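You operate a simulated robot arm through the tools that you are given. There is no shell and no other tool. Be economical: measure what you need, move in short steps, check, and stop when the job is done.

Carry out the task below with a simulated robot arm. There is one attempt and no reset: what you move stays moved.

TASK
Change the die in the die holder for the 0.5 die.
Fine: the old die goes into the free cup of the rack; the red-knob lever ends at LOCK.

It is judged by the outcome, as a careful person would: the job done as asked, and still so three seconds after it is handed in. It fails if anything else is knocked over, pushed out of place, dropped, spilled or broken.

THE ROBOT
A 7-joint arm with a two-finger parallel gripper, fixed in place. Base frame: the origin is at the foot of the arm, x ahead of it, y to its left, z up; the work surface is at about z = 0.906. Lengths are in m, angles in degrees, forces in N, time in s.
With the tool pointing down near the work surface it reaches from about 0.24 to 0.68 m from the base axis. Its first joint turns from -66.0 to 66.0 degrees. Payload 2.4 kg.
Tool frame: the origin (TCP) lies between the finger pads and is the grasp point; the fingertips stand 0.03 m ahead of it; z points along the fingers, y is the line along which they close. The gripper opens to 0.094 m. The fingers are 0.028 m wide and 0.01 m thick; the gripper's body (0.05 by 0.096 m) begins 0.055 m behind the TCP.
Orientation is that of the tool frame in the base frame, as a unit quaternion [w, x, y, z]. With the fingers straight down and closing along the base's y, the tool's x points along the base's -x, its y along +y and its z along -z.

THE INTERFACE
- The arm moves only by the tool arm_command. Its argument "series" is one flat list of numbers, 7 for each row, row after row: the shift along the base's x, y, z in m, then the turn, a rotation vector about the base's x, y, z in degrees, then the closure, from 0 (fully open) to 1 (shut). In form: [tx, ty, tz, ax, ay, az, jaw, tx, ty, tz, ax, ay, az, jaw, ...]. A call has 1 to 10 rows; each row shifts and turns the commanded pose from where the row before left it. A row lasts 0.2 s, in which the tool goes at most 0.05 m and 8.6 degrees; a call with a longer step from one row to the next is refused whole, and so is a gripper value outside its range. A pose out of reach is approached as far as the arm can. The call stops where the force on the tool passes 90 N (or 10 N more than at its start, if that is more) or the arm is blocked; 0.2 s more then pass. The fingers move at their own pace (about 0.153 m/s each) and stop on an object; they squeeze with about 39 N. The grip force told is the motor's: it shows also when the fingers shut on nothing. Time passes only in rows, and 0.2 s behind the last, so rows that do not move let the fingers close. It gives the time, the measured TCP pose, the force on the tool (base axes), the opening and the grip force at its end, in the units of the frame above (readings bear some noise).
- Cameras (640 x 400 px; columns grow to the right, rows downward): "scene" is fixed at [0.0324, 0.4638, 1.4647]; the picture's right is [-0.82, -0.57, 0.00], its down [-0.22, 0.32, -0.92] and it looks along [0.53, -0.76, -0.39] (base axes); focal length 373 px, centre (320, 200). "wrist" rides on the gripper at [-0.037, 0, -0.058] in the tool frame; the picture's right is [0.00, -1.00, 0.00], its down [0.97, 0.00, -0.24] and it looks along [0.24, 0.00, 0.97] (tool axes); focal length 218 px, centre (320, 200).
- capture(camera): a new picture of that camera. No time passes.
- probe_pixels(camera, pixels): for up to 12 pixels [column, row] of the newest picture of that camera ("zoom" is the newest enlarged one), the place [x, y, z] in the base frame of the surface seen there, good to about 0.002 m. No time passes.
- close_up(camera, box): a new picture of the part [left, top, right, bottom] of that camera's present view, enlarged. No time passes.
- finish_job(): hands the job in; it is judged then, once.

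Work in short steps. Measure before you move; look again where a grasp or a placing could have gone wrong, and mend it. You have 80 turns and 54 pictures in all, the two below and enlarged ones among them. Open the gripper and draw the arm clear of the work before you hand the job in, unless the task says otherwise; then end with one line.

The tools are called by a JSON object that holds its "api" and its "payload". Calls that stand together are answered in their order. arm_command: Moves the arm, as the interface text tells. Its arguments: {"type":"object","properties":{"series":{"type":"array"}},"required":["series"]} The other tools are called the same way: capture (camera) takes a picture; probe_pixels (camera, pixels) gives the place of the surface under pixels of a picture; close_up (camera, box) takes an enlarged picture of a part of a camera's view; finish_job () hands the job in.

At the start:

```text
clock: 0.0
ee_pos: [0.33, 0.0352, 1.2843]
tool_rot: [-0.001, 0.0, 1.0, 0.0]
ft_force: [-0.2, 0.0, -0.9]
opening: 0.0941
grasp_force: 0.1
```

scene: 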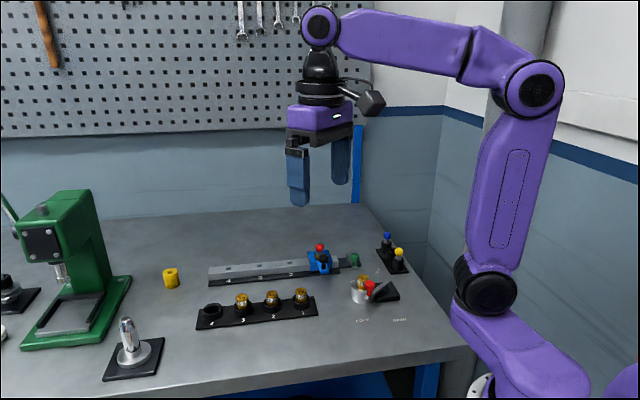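
wrist: 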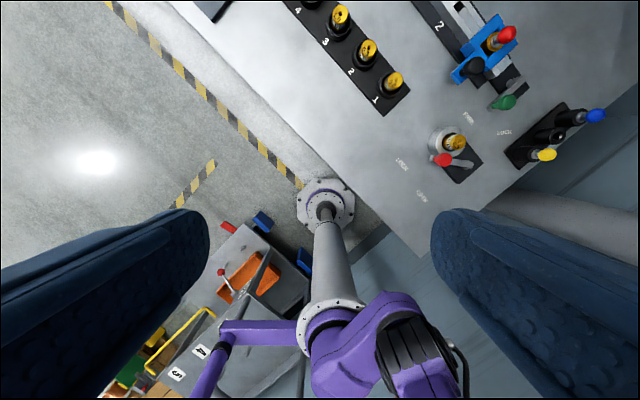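

The scene shows a rack with 4 cups (one free at left), and the holder with the red-knob lever near (365,288). I'll zoom in on both.

{"api": "close_up", "payload": {"camera": "scene", "box": [330, 225, 430, 330]}}

{"api": "close_up", "payload": {"camera": "scene", "box": [190, 240, 340, 335]}}

{"api": "close_up", "payload": {"camera": "wrist", "box": [280, 0, 440, 100]}}

{"api": "close_up", "payload": {"camera": "wrist", "box": [380, 80, 560, 210]}}

```text
3.81 times, centred on (380, 278) of scene
```

zoom: 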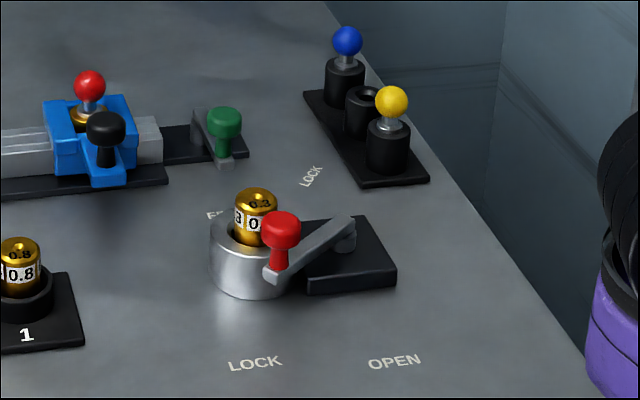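

```text
4.21 times, centred on (265, 288) of scene
```

zoom: 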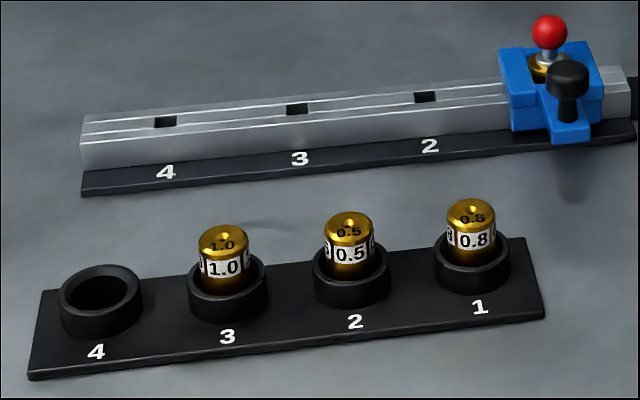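

```text
4.00 times, centred on (360, 50) of wrist
```

zoom: 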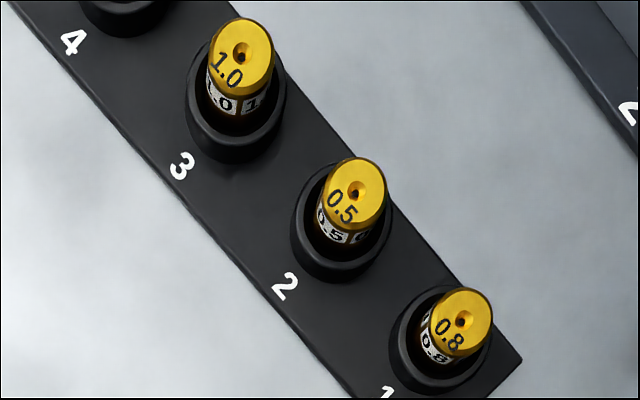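

```text
3.08 times, centred on (470, 145) of wrist
```

zoom: 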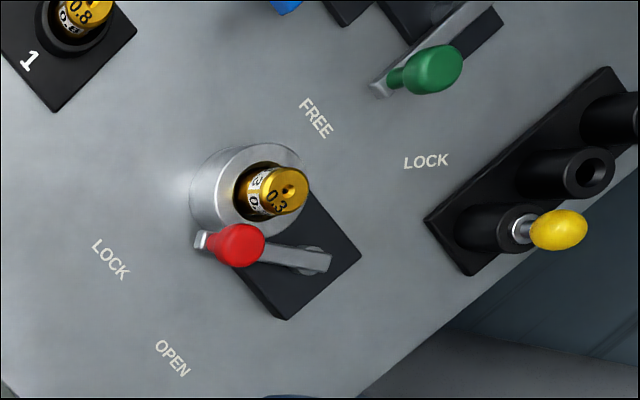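

The lever points at LOCK with its pivot on the black block. I'll probe the lever and label points in this zoom, and the rack dies in the scene picture.

{"api": "probe_pixels", "payload": {"camera": "zoom", "pixels": [[235, 243], [316, 262], [275, 254], [203, 240], [110, 260], [172, 358], [289, 189], [220, 170], [305, 180], [330, 250], [212, 218], [240, 168]]}}

{"api": "probe_pixels", "payload": {"camera": "wrist", "pixels": [[340, 12], [368, 47], [396, 80], [309, 2], [460, 142], [345, 12], [372, 47], [341, 20], [385, 105], [408, 92], [318, 30]]}}

{"api": "probe_pixels", "payload": {"camera": "scene", "pixels": [[272, 293], [242, 296], [301, 290], [212, 308], [203, 309], [223, 308], [213, 303], [213, 316], [370, 284], [362, 279], [247, 304], [278, 302]]}}

```text
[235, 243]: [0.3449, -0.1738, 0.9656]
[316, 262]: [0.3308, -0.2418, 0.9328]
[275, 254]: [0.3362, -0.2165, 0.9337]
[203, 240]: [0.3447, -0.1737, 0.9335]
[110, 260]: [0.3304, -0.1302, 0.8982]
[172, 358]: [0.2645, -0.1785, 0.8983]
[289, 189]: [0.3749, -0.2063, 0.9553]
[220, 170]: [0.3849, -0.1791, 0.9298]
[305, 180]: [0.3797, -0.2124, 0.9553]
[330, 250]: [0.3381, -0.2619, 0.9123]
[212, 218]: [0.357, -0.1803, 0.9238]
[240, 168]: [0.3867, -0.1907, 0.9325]
```

```text
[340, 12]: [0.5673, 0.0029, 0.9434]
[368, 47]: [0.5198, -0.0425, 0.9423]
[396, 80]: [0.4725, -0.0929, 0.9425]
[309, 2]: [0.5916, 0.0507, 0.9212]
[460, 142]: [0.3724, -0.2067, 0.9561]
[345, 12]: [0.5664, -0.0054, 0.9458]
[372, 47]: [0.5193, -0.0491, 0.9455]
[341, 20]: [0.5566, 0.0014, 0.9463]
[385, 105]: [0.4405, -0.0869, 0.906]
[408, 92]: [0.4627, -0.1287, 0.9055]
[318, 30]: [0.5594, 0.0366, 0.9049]
```

```text
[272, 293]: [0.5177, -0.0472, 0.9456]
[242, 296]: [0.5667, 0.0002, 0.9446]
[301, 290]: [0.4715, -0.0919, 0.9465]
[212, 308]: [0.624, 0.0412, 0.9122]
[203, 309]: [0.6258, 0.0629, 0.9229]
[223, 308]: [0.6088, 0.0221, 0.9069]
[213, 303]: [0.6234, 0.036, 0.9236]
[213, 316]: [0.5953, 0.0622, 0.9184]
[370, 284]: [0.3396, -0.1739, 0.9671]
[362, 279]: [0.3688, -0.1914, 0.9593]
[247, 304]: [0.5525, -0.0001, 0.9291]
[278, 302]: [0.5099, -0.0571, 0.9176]
```

Knob is at about (0.342,-0.176, top 0.967), pivot at about (0.331,-0.242), and OPEN is about 45° counterclockwise. I'll move above the knob while yawing towards +90° so the fingers close along x.

{"api": "arm_command", "payload": {"series": [0.0012, -0.0211, -0.0194, 0, 0, 8.5, 0.3, 0.0012, -0.0211, -0.0194, 0, 0, 8.5, 0.3, 0.0012, -0.0211, -0.0194, 0, 0, 8.5, 0.3, 0.0012, -0.0211, -0.0194, 0, 0, 8.5, 0.3, 0.0012, -0.0211, -0.0194, 0, 0, 8.5, 0.3, 0.0012, -0.0211, -0.0194, 0, 0, 8.5, 0.3, 0.0012, -0.0211, -0.0194, 0, 0, 8.5, 0.3, 0.0012, -0.0211, -0.0194, 0, 0, 8.5, 0.3, 0.0012, -0.0211, -0.0194, 0, 0, 8.5, 0.3, 0.0012, -0.0211, -0.0194, 0, 0, 8.5, 0.3]}}

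{"api": "arm_command", "payload": {"series": [0, 0, -0.01, 0, 0, 5, 0.4, 0, 0, 0, 0, 0, 0, 0.4]}}

{"api": "capture", "payload": {"camera": "wrist"}}

{"api": "capture", "payload": {"camera": "scene"}}

```text
clock: 2.2
ee_pos: [0.3432, -0.1772, 1.091]
tool_rot: [0.0, -0.676, 0.737, 0.0]
ft_force: [1.0, -0.1, -0.2]
opening: 0.0659
grasp_force: 0.0
```

```text
clock: 2.8
ee_pos: [0.3417, -0.1764, 1.0804]
tool_rot: [0.0, -0.707, 0.708, 0.0]
ft_force: [0.9, 0.4, 0.3]
opening: 0.0566
grasp_force: 0.1
```

```text
47 pictures are left
```

wrist: 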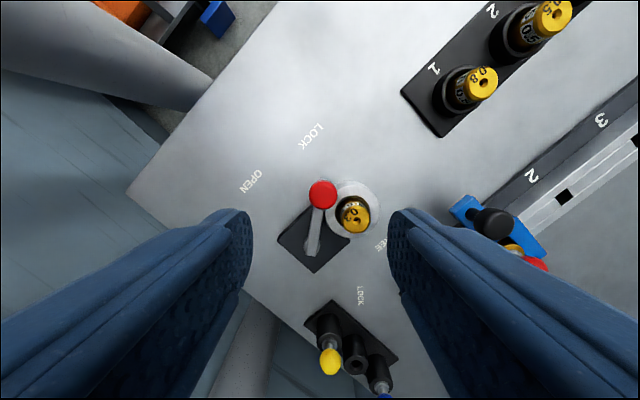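

```text
46 pictures are left
```

scene: 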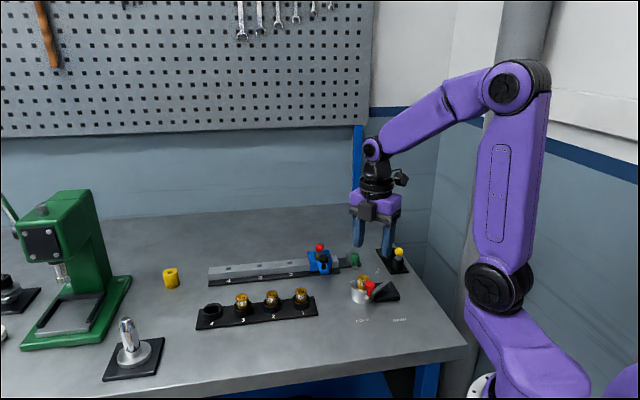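

Zoom in on the lever and die from here to refine positions.

{"api": "close_up", "payload": {"camera": "wrist", "box": [260, 160, 400, 280]}}

```text
3.33 times, centred on (330, 220) of wrist
```

zoom: 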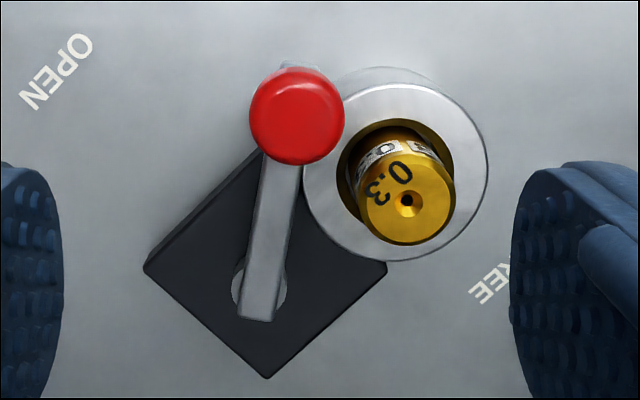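

{"api": "probe_pixels", "payload": {"camera": "zoom", "pixels": [[295, 115], [252, 115], [340, 115], [407, 204], [365, 205], [450, 205], [405, 238], [258, 305], [478, 170], [312, 170], [400, 90], [275, 190]]}}

```text
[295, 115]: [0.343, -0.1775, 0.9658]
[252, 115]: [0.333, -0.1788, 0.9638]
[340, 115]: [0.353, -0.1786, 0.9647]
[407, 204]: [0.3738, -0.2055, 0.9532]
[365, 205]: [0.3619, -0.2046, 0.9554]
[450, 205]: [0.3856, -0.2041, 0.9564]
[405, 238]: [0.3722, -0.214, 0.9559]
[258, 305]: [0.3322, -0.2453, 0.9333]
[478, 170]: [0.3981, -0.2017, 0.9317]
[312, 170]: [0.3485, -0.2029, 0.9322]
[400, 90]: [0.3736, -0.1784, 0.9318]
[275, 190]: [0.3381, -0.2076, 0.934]
```

Knob centre (0.343,-0.178), die centre (0.3735,-0.2035). I descend straddling the knob (tips at 0.945), biased slightly to +y away from the die.

{"api": "arm_command", "payload": {"series": [0.001, 0.004, -0.03, 0, 0, 0, 0.6, 0, 0, -0.03, 0, 0, 0, 0.6, 0, 0, -0.025, 0, 0, 0, 0.6, 0, 0, -0.02, 0, 0, 0, 0.6, 0, 0, 0, 0, 0, 0, 0.6]}}

{"api": "capture", "payload": {"camera": "wrist"}}

```text
clock: 4.0
ee_pos: [0.342, -0.1724, 0.9757]
tool_rot: [0.0, 0.707, -0.707, 0.0]
ft_force: [-0.2, -0.2, -0.1]
opening: 0.0377
grasp_force: 0.2
```

```text
44 pictures are left
```

wrist: 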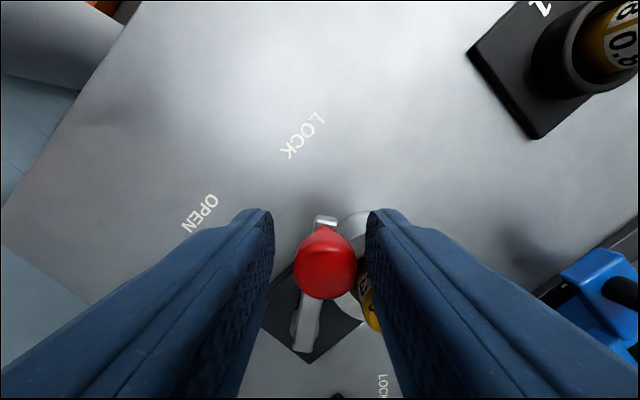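

The knob (325,262) sits between the fingers. I push it along the arc toward OPEN with fingers loosely around it.

{"api": "arm_command", "payload": {"series": [-0.008, 0, 0, 0, 0, 0, 0.6, -0.0085, -0.002, 0, 0, 0, 0, 0.6, -0.011, -0.002, 0, 0, 0, 4, 0.6, -0.011, -0.003, 0, 0, 0, 4, 0.6, -0.0105, -0.005, 0, 0, 0, 4, 0.6, -0.008, -0.005, 0, 0, 0, 4, 0.6]}}

{"api": "capture", "payload": {"camera": "wrist"}}

{"api": "close_up", "payload": {"camera": "scene", "box": [330, 225, 430, 330]}}

```text
clock: 5.4
ee_pos: [0.2832, -0.19, 0.9743]
tool_rot: [0.001, 0.799, -0.601, 0.001]
ft_force: [-0.3, -0.3, -0.2]
opening: 0.0379
grasp_force: 0.1
```

```text
43 pictures are left
```

wrist: 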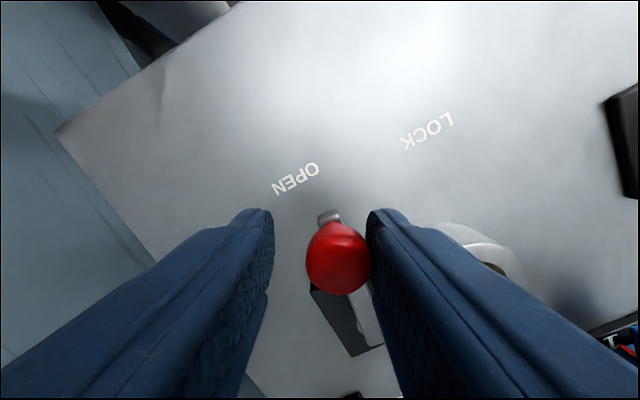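

```text
3.81 times, centred on (380, 278) of scene
```

zoom: 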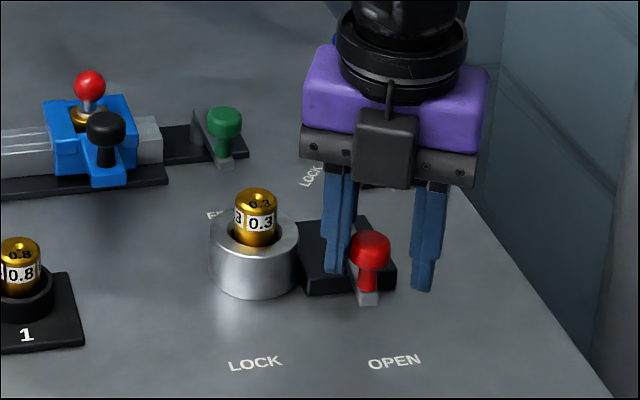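

The lever moves freely and is near OPEN. I nudge further in small steps, watching the force for an end stop.

{"api": "arm_command", "payload": {"series": [-0.004, -0.0032, 0, 0, 0, 4, 0.6, -0.004, -0.0035, 0, 0, 0, 4, 0.6, 0, 0, 0, 0, 0, 0, 0.6]}}

{"api": "close_up", "payload": {"camera": "scene", "box": [330, 225, 430, 330]}}

{"api": "capture", "payload": {"camera": "wrist"}}

```text
clock: 6.2
ee_pos: [0.2771, -0.1963, 0.9748]
tool_rot: [0.0, 0.839, -0.544, -0.001]
ft_force: [0.0, -0.7, -0.5]
opening: 0.0376
grasp_force: 0.1
```

```text
3.81 times, centred on (380, 278) of scene
```

zoom: 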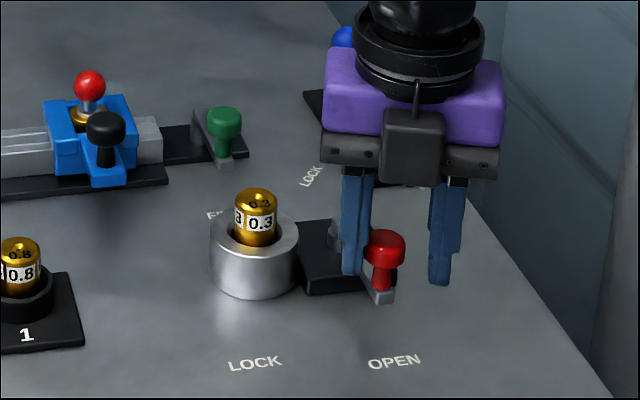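

```text
40 pictures are left
```

wrist: 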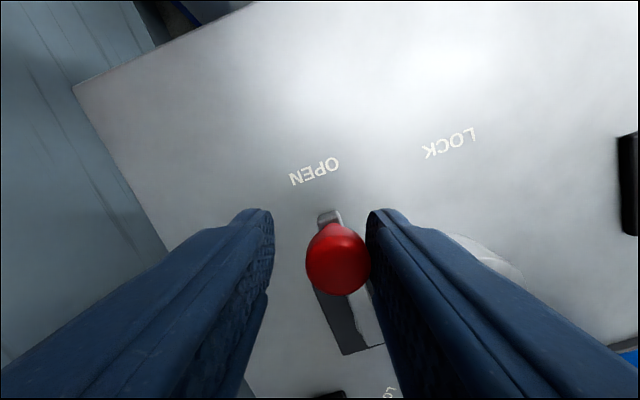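

Still no resistance; continue along the arc looking for the stop.

{"api": "arm_command", "payload": {"series": [-0.0038, -0.0038, 0, 0, 0, 4, 0.6, -0.0036, -0.004, 0, 0, 0, 4, 0.6, 0, 0, 0, 0, 0, 0, 0.6]}}

{"api": "close_up", "payload": {"camera": "scene", "box": [330, 225, 430, 330]}}

{"api": "capture", "payload": {"camera": "wrist"}}

```text
clock: 7.0
ee_pos: [0.2709, -0.2039, 0.9755]
tool_rot: [0.0, 0.876, -0.483, 0.0]
ft_force: [16.1, 17.6, -3.4]
opening: 0.0508
grasp_force: 11.5
```

```text
3.81 times, centred on (380, 278) of scene
```

zoom: 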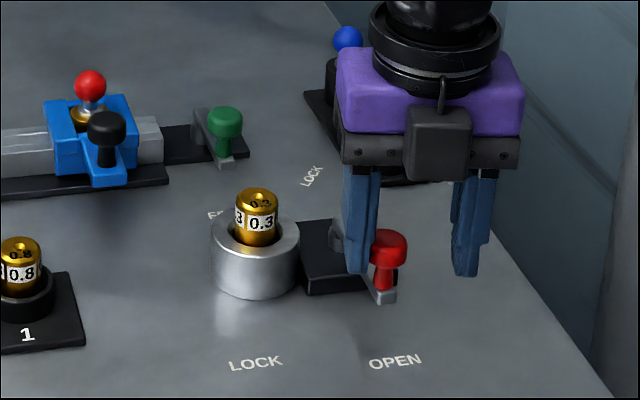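

```text
38 pictures are left
```

wrist: 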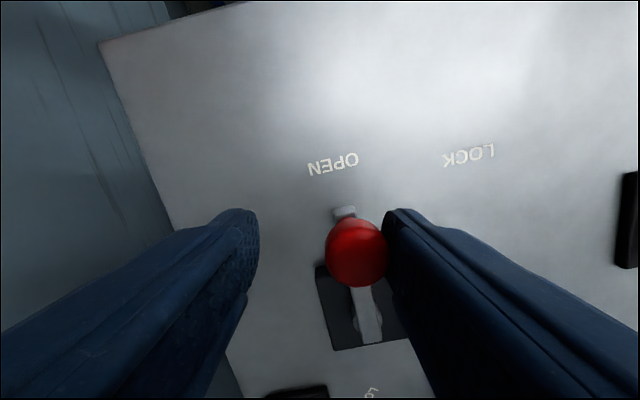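

End stop reached (~24 N). I back off, lift, and rotate to yaw ~45° over the holder die.

{"api": "arm_command", "payload": {"series": [0.005, 0.005, 0, 0, 0, 0, 0.5, 0, 0, 0.04, 0, 0, 0, 0.3, 0, 0, 0.04, 0, 0, -8.5, 0.3, 0.014, 0, 0.01, 0, 0, -8.5, 0.3, 0.014, 0, 0, 0, 0, -8.5, 0.3, 0.014, 0, 0, 0, 0, -8.5, 0.3, 0.014, 0, 0, 0, 0, -8.5, 0.3, 0.014, 0, 0, 0, 0, -8.5, 0.3, 0.014, 0, 0, 0, 0, -8.5, 0.3, 0.0135, -0.004, 0, 0, 0, -8.5, 0.4]}}

{"api": "arm_command", "payload": {"series": [0, 0, 0, 0, 0, -8, 0.4, 0, 0, 0, 0, 0, 0, 0.4]}}

{"api": "capture", "payload": {"camera": "wrist"}}

{"api": "close_up", "payload": {"camera": "scene", "box": [330, 225, 430, 330]}}

```text
clock: 9.2
ee_pos: [0.3737, -0.202, 1.0651]
tool_rot: [0.0, -0.452, 0.892, 0.0]
ft_force: [-0.2, -0.2, 0.4]
opening: 0.0564
grasp_force: 0.1
```

```text
clock: 9.8
ee_pos: [0.3739, -0.2032, 1.0653]
tool_rot: [0.001, -0.39, 0.921, 0.0]
ft_force: [-1.4, 0.4, 0.5]
opening: 0.0565
grasp_force: 0.1
```

```text
37 pictures are left
```

wrist: 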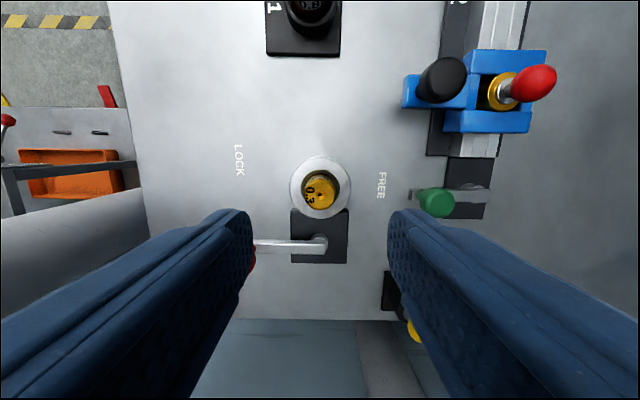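

```text
3.81 times, centred on (380, 278) of scene
```

zoom: 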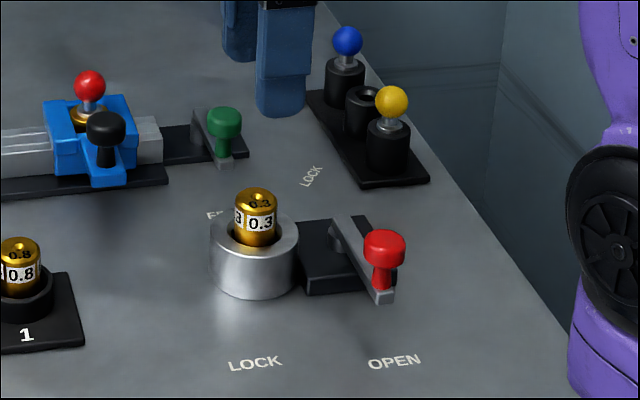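

The lever is at OPEN. I probe the die centre from this view before descending.

{"api": "close_up", "payload": {"camera": "wrist", "box": [280, 145, 360, 225]}}

```text
5.00 times, centred on (320, 185) of wrist
```

zoom: 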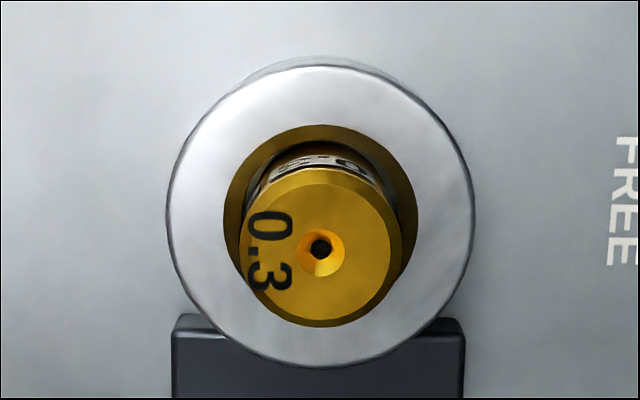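

{"api": "probe_pixels", "payload": {"camera": "zoom", "pixels": [[250, 248], [395, 248], [320, 180], [320, 318], [185, 215], [460, 215], [320, 85], [320, 350], [232, 200], [408, 200]]}}

```text
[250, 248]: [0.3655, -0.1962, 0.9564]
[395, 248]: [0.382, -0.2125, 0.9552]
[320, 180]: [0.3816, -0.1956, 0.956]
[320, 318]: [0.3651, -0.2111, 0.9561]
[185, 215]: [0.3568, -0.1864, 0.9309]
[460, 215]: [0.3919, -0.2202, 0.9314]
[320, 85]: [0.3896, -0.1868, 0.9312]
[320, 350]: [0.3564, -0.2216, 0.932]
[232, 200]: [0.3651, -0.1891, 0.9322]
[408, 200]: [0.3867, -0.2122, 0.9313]
```

Die centre (0.3736,-0.2040), top 0.956, rim 0.932. Descend to TCP 0.967 (tips 0.937) and grip.

{"api": "arm_command", "payload": {"series": [0, -0.0008, -0.03, 0, 0, 0, 0.4, 0, 0, -0.03, 0, 0, 0, 0.4, 0, 0, -0.025, 0, 0, 0, 0.4, 0, 0, -0.013, 0, 0, 0, 0.4, 0, 0, 0, 0, 0, 0, 0.6, 0, 0, 0, 0, 0, 0, 1, 0, 0, 0, 0, 0, 0, 1, 0, 0, 0, 0, 0, 0, 1]}}

{"api": "close_up", "payload": {"camera": "scene", "box": [330, 225, 430, 330]}}

```text
clock: 11.6
ee_pos: [0.3741, -0.2031, 0.9668]
tool_rot: [-0.001, -0.391, 0.921, 0.0]
ft_force: [0.7, 1.0, -0.4]
opening: 0.0239
grasp_force: 39.3
```

```text
3.81 times, centred on (380, 278) of scene
```

zoom: 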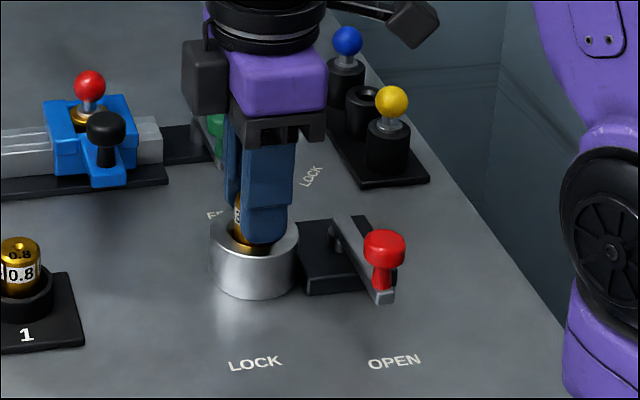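

Gripped (opening 0.024). Lift slowly.

{"api": "arm_command", "payload": {"series": [0, 0, 0.01, 0, 0, 0, 1, 0, 0, 0.015, 0, 0, 0, 1, 0, 0, 0.025, 0, 0, 0, 1, 0, 0, 0.04, 0, 0, 0, 1, 0, 0, 0.03, 0, 0, 0, 1]}}

{"api": "close_up", "payload": {"camera": "scene", "box": [300, 180, 440, 330]}}

```text
clock: 12.8
ee_pos: [0.3711, -0.2044, 1.0883]
tool_rot: [0.0, -0.391, 0.921, 0.001]
ft_force: [-0.5, -0.3, -1.3]
opening: 0.024
grasp_force: 39.3
```

```text
2.67 times, centred on (370, 255) of scene
```

zoom: 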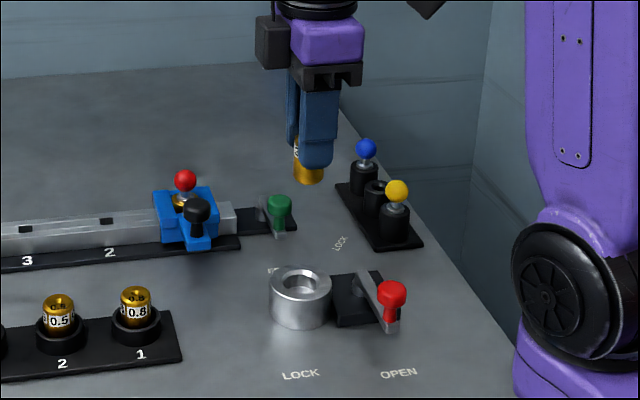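

The 0.3 die is out. Carry it toward cup 4, stopping short for a look.

{"api": "arm_command", "payload": {"series": [0.0202, 0.0209, 0, 0, 0, 0, 1, 0.0202, 0.0209, 0, 0, 0, 0, 1, 0.0202, 0.0209, 0, 0, 0, 0, 1, 0.0202, 0.0209, 0, 0, 0, 0, 1, 0.0202, 0.0209, 0, 0, 0, 0, 1, 0.0202, 0.0209, 0, 0, 0, 0, 1, 0.0202, 0.0209, 0, 0, 0, 0, 1, 0.0202, 0.0209, 0, 0, 0, 0, 1, 0.0202, 0.0209, 0, 0, 0, 0, 1, 0, 0, 0, 0, 0, 0, 1]}}

{"api": "capture", "payload": {"camera": "wrist"}}

```text
clock: 15.0
ee_pos: [0.5554, -0.0154, 1.0868]
tool_rot: [0.0, -0.391, 0.921, 0.0]
ft_force: [-0.4, 0.2, -1.2]
opening: 0.024
grasp_force: 39.3
```

```text
32 pictures are left
```

wrist: 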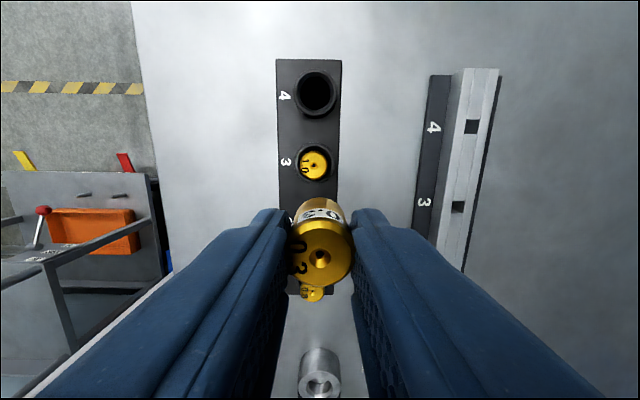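

Cup 4 is at (316,95). Zoom and probe rim points, plus die 3's centre.

{"api": "close_up", "payload": {"camera": "wrist", "box": [266, 55, 366, 195]}}

```text
2.86 times, centred on (316, 125) of wrist
```

zoom: 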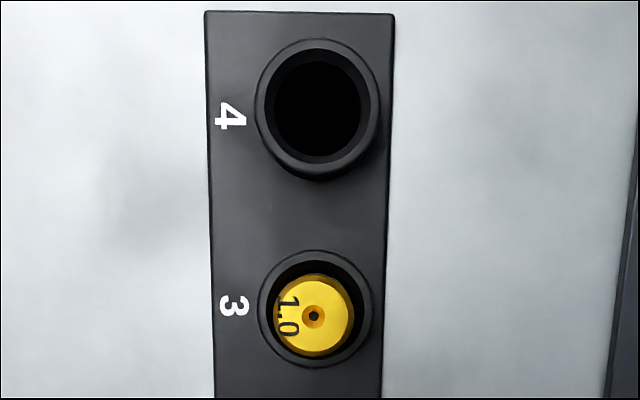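

{"api": "probe_pixels", "payload": {"camera": "zoom", "pixels": [[261, 105], [373, 105], [317, 44], [317, 166], [317, 105], [275, 316], [352, 316], [314, 280], [314, 352], [277, 65], [358, 65], [317, 158]]}}

```text
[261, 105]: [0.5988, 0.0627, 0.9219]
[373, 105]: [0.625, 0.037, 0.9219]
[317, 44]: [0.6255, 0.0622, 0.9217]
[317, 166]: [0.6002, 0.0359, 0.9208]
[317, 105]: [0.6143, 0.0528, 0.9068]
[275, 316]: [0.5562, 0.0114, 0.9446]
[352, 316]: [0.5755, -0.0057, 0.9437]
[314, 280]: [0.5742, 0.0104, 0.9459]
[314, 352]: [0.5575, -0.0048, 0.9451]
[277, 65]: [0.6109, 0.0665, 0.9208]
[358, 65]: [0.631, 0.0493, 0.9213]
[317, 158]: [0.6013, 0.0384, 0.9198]
```

Cup 4 centre is (0.6124,0.0495), rim z 0.922. Move over it and lower to just above the rim.

{"api": "arm_command", "payload": {"series": [0.0195, 0.0215, 0, 0, 0, 0, 1, 0.0195, 0.0215, 0, 0, 0, 0, 1, 0.0185, 0.0215, 0, 0, 0, 0, 1, 0, 0, -0.04, 0, 0, 0, 1, 0, 0, -0.04, 0, 0, 0, 1, 0, 0, -0.02, 0, 0, 0, 1, 0, 0, 0, 0, 0, 0, 1, 0, 0, 0, 0, 0, 0, 1]}}

{"api": "close_up", "payload": {"camera": "scene", "box": [160, 230, 320, 330]}}

{"api": "capture", "payload": {"camera": "wrist"}}

```text
clock: 16.8
ee_pos: [0.6095, 0.048, 0.989]
tool_rot: [0.0, -0.391, 0.921, -0.001]
ft_force: [0.6, 0.5, -1.4]
opening: 0.024
grasp_force: 39.2
```

```text
4.00 times, centred on (240, 280) of scene
```

zoom: 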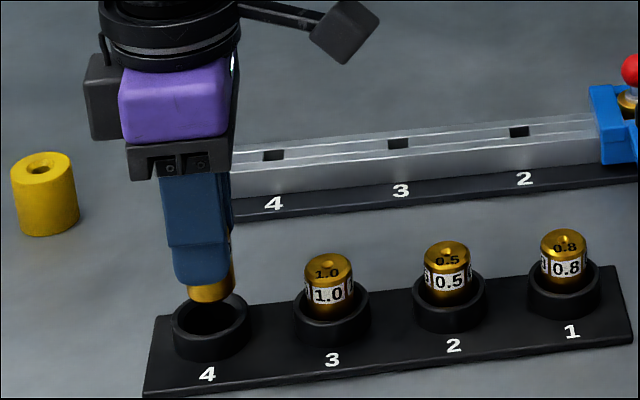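

```text
29 pictures are left
```

wrist: 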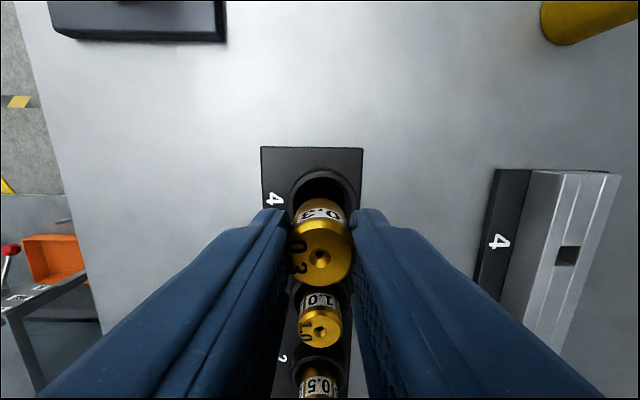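

Reading is ~3 mm short of the target; re-read to separate noise from offset.

{"api": "arm_command", "payload": {"series": [0, 0, 0, 0, 0, 0, 1]}}

{"api": "arm_command", "payload": {"series": [0, 0, 0, 0, 0, 0, 1]}}

{"api": "close_up", "payload": {"camera": "wrist", "box": [260, 140, 380, 260]}}

```text
clock: 17.2
ee_pos: [0.6103, 0.049, 0.9885]
tool_rot: [0.0, -0.391, 0.921, -0.001]
ft_force: [-1.3, 0.4, -2.1]
opening: 0.024
grasp_force: 39.3
```

```text
clock: 17.6
ee_pos: [0.6103, 0.0485, 0.9885]
tool_rot: [0.0, -0.39, 0.921, 0.0]
ft_force: [-0.1, -0.2, -1.6]
opening: 0.0242
grasp_force: 38.9
```

```text
3.33 times, centred on (320, 200) of wrist
```

zoom: 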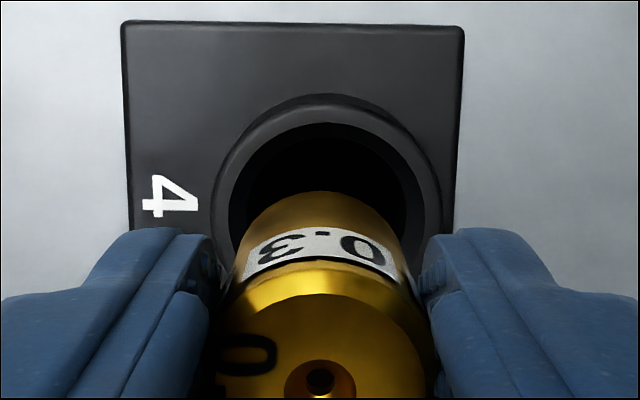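

Real position is (0.6102,0.0486); the bore centre appears slightly right of the die, consistent. Correct by (+0.0022,+0.0009) and lower slowly.

{"api": "arm_command", "payload": {"series": [0.0022, 0.0009, 0, 0, 0, 0, 1, 0, 0, 0, 0, 0, 0, 1, 0, 0, -0.008, 0, 0, 0, 1, 0, 0, -0.006, 0, 0, 0, 1, 0, 0, -0.006, 0, 0, 0, 1, 0, 0, 0, 0, 0, 0, 1]}}

{"api": "close_up", "payload": {"camera": "scene", "box": [160, 230, 320, 330]}}

{"api": "close_up", "payload": {"camera": "wrist", "box": [260, 140, 380, 260]}}

```text
clock: 19.0
ee_pos: [0.614, 0.0504, 0.9688]
tool_rot: [0.0, -0.39, 0.921, -0.001]
ft_force: [-0.3, -0.6, -1.1]
opening: 0.0238
grasp_force: 38.8
```

```text
4.00 times, centred on (240, 280) of scene
```

zoom: 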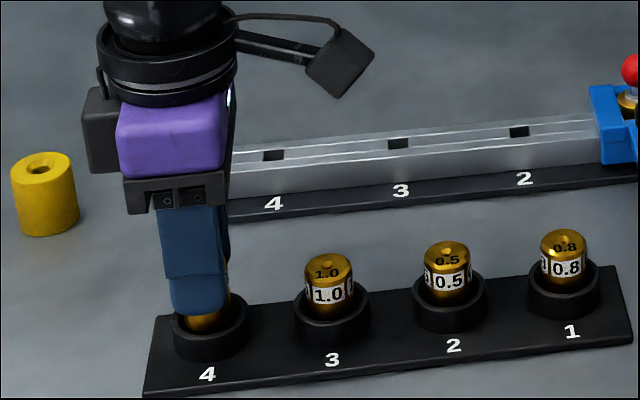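

```text
3.33 times, centred on (320, 200) of wrist
```

zoom: 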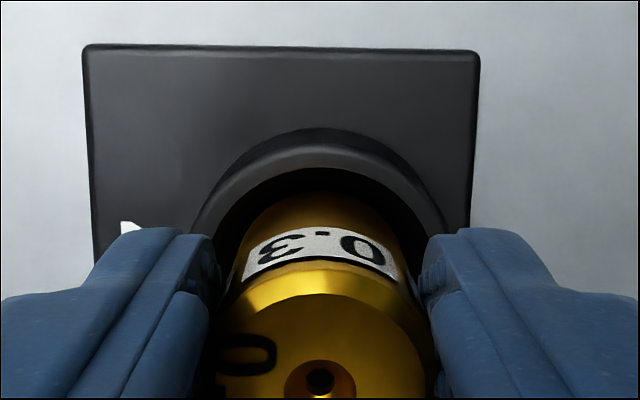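

The die is entering with no force. Lower the rest until it seats.

{"api": "arm_command", "payload": {"series": [0, 0, -0.005, 0, 0, 0, 1, 0, 0, -0.003, 0, 0, 0, 1, 0, 0, -0.002, 0, 0, 0, 1, 0, 0, 0, 0, 0, 0, 1]}}

{"api": "close_up", "payload": {"camera": "scene", "box": [160, 230, 320, 330]}}

```text
clock: 20.0
ee_pos: [0.6145, 0.0507, 0.9583]
tool_rot: [0.0, -0.39, 0.921, -0.001]
ft_force: [0.0, -0.3, -1.2]
opening: 0.0239
grasp_force: 39.1
```

```text
4.00 times, centred on (240, 280) of scene
```

zoom: 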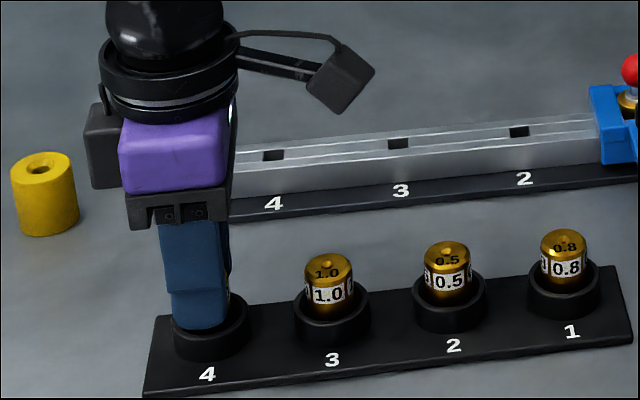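

Nearly seated; correct back (-0.002,-0.001) and lower 2 mm more.

{"api": "arm_command", "payload": {"series": [-0.0018, -0.001, 0, 0, 0, 0, 1, 0, 0, -0.001, 0, 0, 0, 1, 0, 0, -0.001, 0, 0, 0, 1, 0, 0, 0, 0, 0, 0, 1]}}

```text
clock: 21.0
ee_pos: [0.6117, 0.0487, 0.9561]
tool_rot: [0.0, -0.391, 0.92, 0.001]
ft_force: [-1.2, 1.2, 4.9]
opening: 0.0238
grasp_force: 38.6
```

Contact with the bottom (Fz rose ~6 N). Release and rise.

{"api": "arm_command", "payload": {"series": [0, 0, 0, 0, 0, 0, 0.6, 0, 0, 0, 0, 0, 0, 0.4, 0, 0, 0.02, 0, 0, 0, 0.4, 0, 0, 0.04, 0, 0, 0, 0.4, 0, 0, 0.04, 0, 0, 0, 0.4, -0.02, -0.02, 0, 0, 0, 0, 0.4, -0.02, -0.02, 0, 0, 0, 0, 0.4, -0.025, -0.025, 0, 0, 0, 0, 0.4, -0.025, -0.025, 0, 0, 0, 0, 0.4, 0, 0, 0, 0, 0, 0, 0.4]}}

{"api": "capture", "payload": {"camera": "wrist"}}

{"api": "close_up", "payload": {"camera": "scene", "box": [160, 230, 320, 330]}}

```text
clock: 23.2
ee_pos: [0.5212, -0.0415, 1.0579]
tool_rot: [-0.001, -0.39, 0.921, 0.0]
ft_force: [0.2, 0.6, -0.4]
opening: 0.0564
grasp_force: 0.0
```

```text
24 pictures are left
```

wrist: 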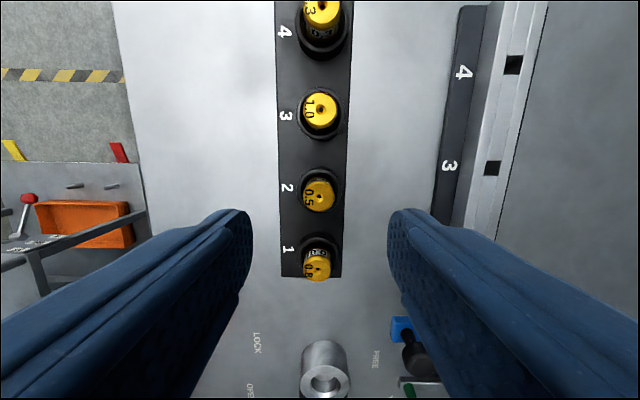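

```text
4.00 times, centred on (240, 280) of scene
```

zoom: 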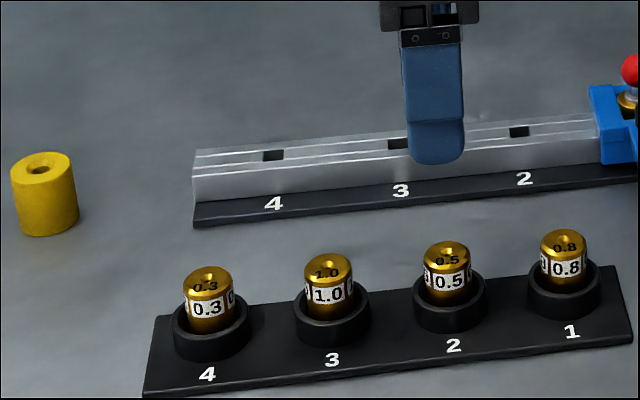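

The 0.3 die is seated in cup 4. Now refine the position of the 0.5 die below me.

{"api": "close_up", "payload": {"camera": "wrist", "box": [280, 155, 360, 235]}}

{"api": "arm_command", "payload": {"series": [0, 0, 0, 0, 0, 0, 0.4]}}

```text
5.00 times, centred on (320, 195) of wrist
```

zoom: 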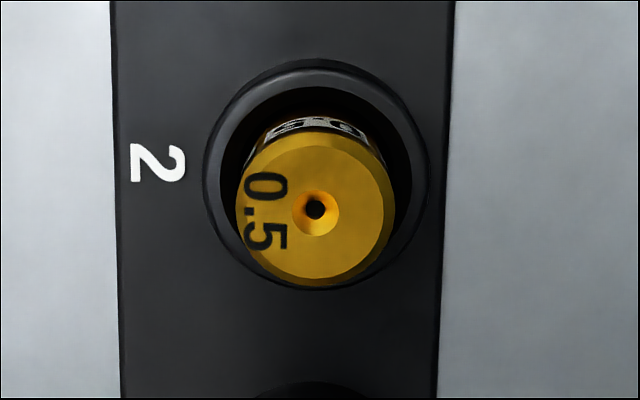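

```text
clock: 23.6
ee_pos: [0.5223, -0.0409, 1.059]
tool_rot: [0.001, -0.39, 0.921, 0.0]
ft_force: [-0.9, -0.3, 0.1]
opening: 0.0565
grasp_force: 0.1
```

{"api": "probe_pixels", "payload": {"camera": "zoom", "pixels": [[245, 210], [384, 210], [315, 145], [315, 278]]}}

```text
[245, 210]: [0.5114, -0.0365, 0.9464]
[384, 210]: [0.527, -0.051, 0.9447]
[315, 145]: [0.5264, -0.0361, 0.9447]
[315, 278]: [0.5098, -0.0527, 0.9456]
```

0.5 die centre (0.5187,-0.0441). Shift (-0.003,-0.003), descend to TCP 0.957 and grip.

{"api": "arm_command", "payload": {"series": [-0.003, -0.003, -0.02, 0, 0, 0, 0.4, 0, 0, -0.03, 0, 0, 0, 0.4, 0, 0, -0.03, 0, 0, 0, 0.4, 0, 0, -0.014, 0, 0, 0, 0.4, 0, 0, -0.0075, 0, 0, 0, 0.4, 0, 0, 0, 0, 0, 0, 0.4]}}

{"api": "arm_command", "payload": {"series": [0, 0, 0, 0, 0, 0, 0.7, 0, 0, 0, 0, 0, 0, 1, 0, 0, 0, 0, 0, 0, 1, 0, 0, 0, 0, 0, 0, 1]}}

{"api": "close_up", "payload": {"camera": "scene", "box": [200, 230, 360, 330]}}

```text
clock: 25.0
ee_pos: [0.5207, -0.0421, 0.9562]
tool_rot: [0.0, -0.391, 0.921, 0.0]
ft_force: [-0.1, 0.0, -0.4]
opening: 0.0566
grasp_force: 0.1
```

```text
clock: 26.0
ee_pos: [0.5207, -0.0426, 0.956]
tool_rot: [0.0, -0.391, 0.921, 0.0]
ft_force: [-0.5, 0.4, 0.1]
opening: 0.024
grasp_force: 39.1
```

```text
4.00 times, centred on (280, 280) of scene
```

zoom: 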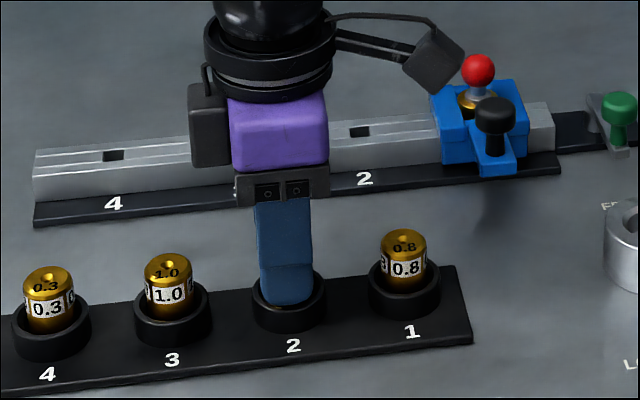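

Gripped. Lift straight up, then carry over to the holder, stopping above.

{"api": "arm_command", "payload": {"series": [0, 0, 0.012, 0, 0, 0, 1, 0, 0, 0.018, 0, 0, 0, 1, 0, 0, 0.04, 0, 0, 0, 1, 0, 0, 0.04, 0, 0, 0, 1, -0.024, -0.0265, 0, 0, 0, 0, 1, -0.024, -0.0265, 0, 0, 0, 0, 1, -0.024, -0.0265, 0, 0, 0, 0, 1, -0.024, -0.0265, 0, 0, 0, 0, 1, -0.024, -0.0265, 0, 0, 0, 0, 1, -0.0255, -0.0275, 0, 0, 0, 0, 1]}}

{"api": "arm_command", "payload": {"series": [0, 0, -0.03, 0, 0, 0, 1, 0, 0, -0.03, 0, 0, 0, 1, 0, 0, -0.016, 0, 0, 0, 1, 0, 0, 0, 0, 0, 0, 1, 0, 0, 0, 0, 0, 0, 1]}}

{"api": "close_up", "payload": {"camera": "scene", "box": [320, 225, 430, 330]}}

{"api": "close_up", "payload": {"camera": "wrist", "box": [260, 140, 380, 260]}}

```text
clock: 28.2
ee_pos: [0.3746, -0.2073, 1.0639]
tool_rot: [0.0, -0.39, 0.921, 0.0]
ft_force: [0.0, 0.7, -1.1]
opening: 0.0238
grasp_force: 39.4
```

```text
clock: 29.4
ee_pos: [0.3738, -0.2042, 0.9876]
tool_rot: [0.0, -0.39, 0.921, 0.001]
ft_force: [-0.2, 0.6, -1.7]
opening: 0.0242
grasp_force: 39.5
```

```text
3.81 times, centred on (375, 278) of scene
```

zoom: 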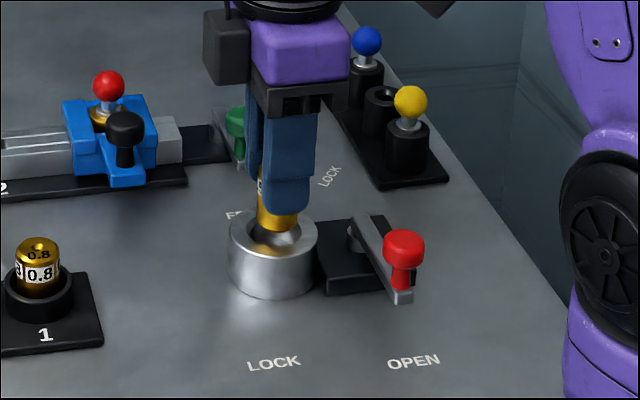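

```text
3.33 times, centred on (320, 200) of wrist
```

zoom: 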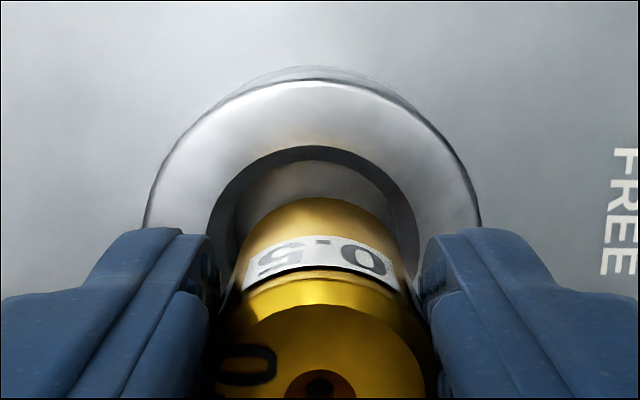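

The bore centre (col ~314) is a bit left of the die axis, and the die sits ~2 mm back in the grip. Shift (+0.0012,+0.0023), then lower gently.

{"api": "arm_command", "payload": {"series": [0.0012, 0.0023, 0, 0, 0, 0, 1, 0, 0, 0, 0, 0, 0, 1, 0, 0, -0.005, 0, 0, 0, 1, 0, 0, -0.004, 0, 0, 0, 1, 0, 0, 0, 0, 0, 0, 1]}}

{"api": "close_up", "payload": {"camera": "scene", "box": [320, 225, 430, 330]}}

{"api": "close_up", "payload": {"camera": "wrist", "box": [260, 140, 380, 260]}}

```text
clock: 30.6
ee_pos: [0.3754, -0.202, 0.9781]
tool_rot: [0.0, -0.39, 0.921, 0.0]
ft_force: [-0.3, 0.1, -1.4]
opening: 0.024
grasp_force: 39.0
```

```text
3.81 times, centred on (375, 278) of scene
```

zoom: 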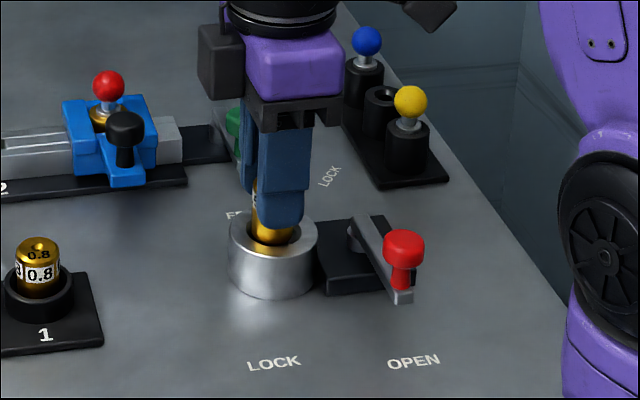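

```text
3.33 times, centred on (320, 200) of wrist
```

zoom: 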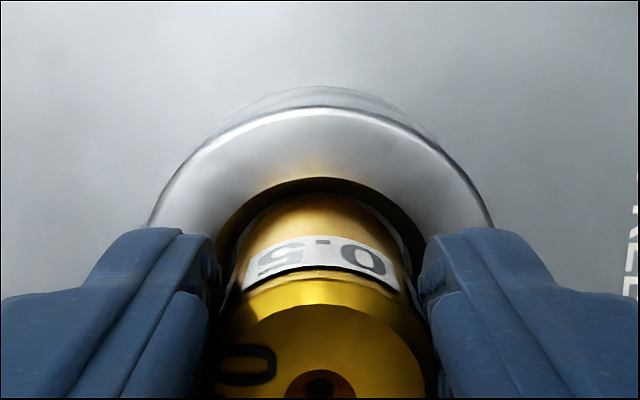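

Centred and entering the bore. Lower to seat (TCP ~0.966) in small steps.

{"api": "arm_command", "payload": {"series": [0, 0, -0.004, 0, 0, 0, 1, 0, 0, -0.003, 0, 0, 0, 1, 0, 0, -0.002, 0, 0, 0, 1, 0, 0, -0.0015, 0, 0, 0, 1, 0, 0, 0, 0, 0, 0, 1]}}

```text
clock: 31.8
ee_pos: [0.3763, -0.2007, 0.9687]
tool_rot: [0.0, -0.391, 0.92, 0.0]
ft_force: [-1.6, -0.7, -1.8]
opening: 0.024
grasp_force: 39.3
```

{"api": "arm_command", "payload": {"series": [-0.0008, -0.001, -0.001, 0, 0, 0, 1, 0, 0, -0.001, 0, 0, 0, 1, 0, 0, -0.001, 0, 0, 0, 1, 0, 0, 0, 0, 0, 0, 1]}}

{"api": "close_up", "payload": {"camera": "scene", "box": [320, 225, 430, 330]}}

```text
clock: 32.8
ee_pos: [0.3742, -0.2029, 0.9658]
tool_rot: [0.0, -0.391, 0.921, -0.002]
ft_force: [-6.3, 6.8, 36.3]
opening: 0.0242
grasp_force: 39.2
```

```text
3.81 times, centred on (375, 278) of scene
```

zoom: 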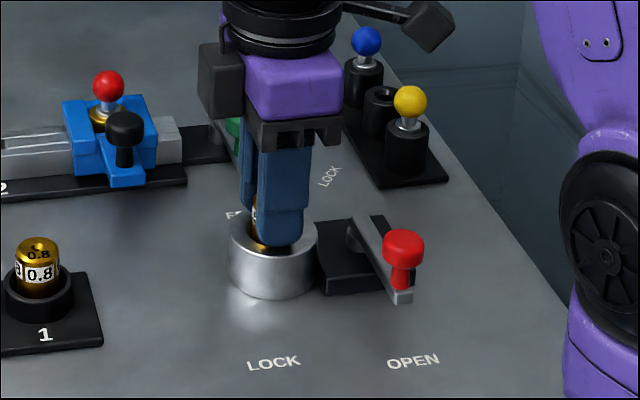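

Firm contact (36 N) at the expected seat height. Release and rise, then look.

{"api": "arm_command", "payload": {"series": [0, 0, 0.001, 0, 0, 0, 0.95, 0, 0, 0, 0, 0, 0, 0.6, 0, 0, 0, 0, 0, 0, 0.4, 0, 0, 0.02, 0, 0, 0, 0.4, 0, 0, 0.04, 0, 0, 0, 0.4, 0, 0, 0.04, 0, 0, 0, 0.4, 0, 0, 0, 0, 0, 0, 0.4]}}

{"api": "close_up", "payload": {"camera": "scene", "box": [320, 225, 430, 330]}}

{"api": "close_up", "payload": {"camera": "wrist", "box": [230, 140, 390, 270]}}

```text
clock: 34.4
ee_pos: [0.3749, -0.2046, 1.0678]
tool_rot: [0.0, -0.391, 0.921, 0.0]
ft_force: [0.1, 0.2, -1.4]
opening: 0.0567
grasp_force: 0.0
```

```text
3.81 times, centred on (375, 278) of scene
```

zoom: 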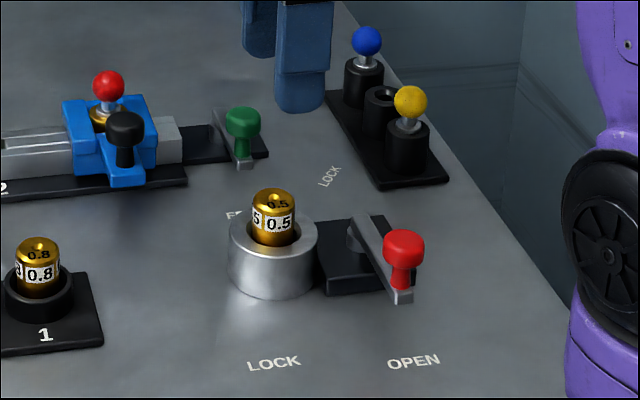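

```text
3.08 times, centred on (310, 205) of wrist
```

zoom: 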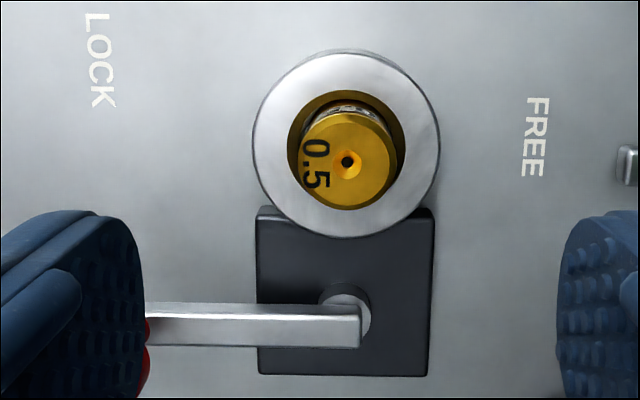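

The 0.5 die is in the holder. Probe its top height, the pivot, and the knob position (scene).

{"api": "probe_pixels", "payload": {"camera": "zoom", "pixels": [[310, 190], [385, 165], [348, 190], [345, 320], [355, 325], [160, 325]]}}

{"api": "capture", "payload": {"camera": "scene"}}

{"api": "probe_pixels", "payload": {"camera": "scene", "pixels": [[391, 288], [391, 291], [386, 290], [396, 290], [367, 280]]}}

```text
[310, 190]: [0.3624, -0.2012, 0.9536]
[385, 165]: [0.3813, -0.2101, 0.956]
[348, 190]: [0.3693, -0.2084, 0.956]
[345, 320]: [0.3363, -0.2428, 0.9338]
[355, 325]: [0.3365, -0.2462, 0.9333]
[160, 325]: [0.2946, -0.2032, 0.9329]
```

```text
13 pictures are left
```

scene: 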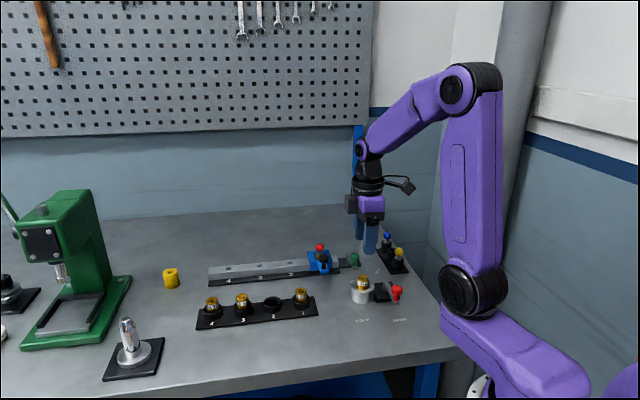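

```text
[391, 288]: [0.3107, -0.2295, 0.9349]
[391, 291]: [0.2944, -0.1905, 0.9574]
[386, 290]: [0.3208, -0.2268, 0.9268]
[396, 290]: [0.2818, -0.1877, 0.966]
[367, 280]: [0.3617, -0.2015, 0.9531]
```

Die top 0.956 as before: seated. Knob is at about (0.288,-0.197). Move back above it, yawing +76°.

{"api": "arm_command", "payload": {"series": [-0.0096, 0.0009, 0, 0, 0, 8.5, 0.4, -0.0096, 0.0009, 0, 0, 0, 8.5, 0.4, -0.0096, 0.0009, 0, 0, 0, 8.5, 0.4, -0.0096, 0.0009, 0, 0, 0, 8.5, 0.4, -0.0096, 0.0009, 0, 0, 0, 8.5, 0.4, -0.0096, 0.0009, 0, 0, 0, 8.5, 0.4, -0.0096, 0.0009, 0, 0, 0, 8.5, 0.4, -0.0096, 0.0009, 0, 0, 0, 8.5, 0.4, -0.0096, 0.0009, 0, 0, 0, 8.5, 0.4, 0, 0, 0, 0, 0, 0, 0.4]}}

{"api": "capture", "payload": {"camera": "wrist"}}

{"api": "probe_pixels", "payload": {"camera": "wrist", "pixels": [[320, 195], [310, 190], [330, 190], [320, 180]]}}

```text
clock: 36.6
ee_pos: [0.2885, -0.1938, 1.0655]
tool_rot: [0.001, 0.877, -0.48, 0.0]
ft_force: [-0.6, -0.5, 0.2]
opening: 0.0568
grasp_force: 0.1
```

```text
12 pictures are left
```

wrist: 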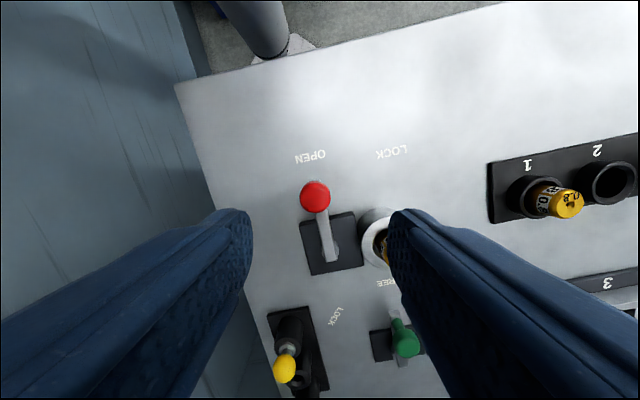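

```text
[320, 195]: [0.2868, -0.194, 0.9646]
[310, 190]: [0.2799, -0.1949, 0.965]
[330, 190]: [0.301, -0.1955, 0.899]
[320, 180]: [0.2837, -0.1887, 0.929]
```

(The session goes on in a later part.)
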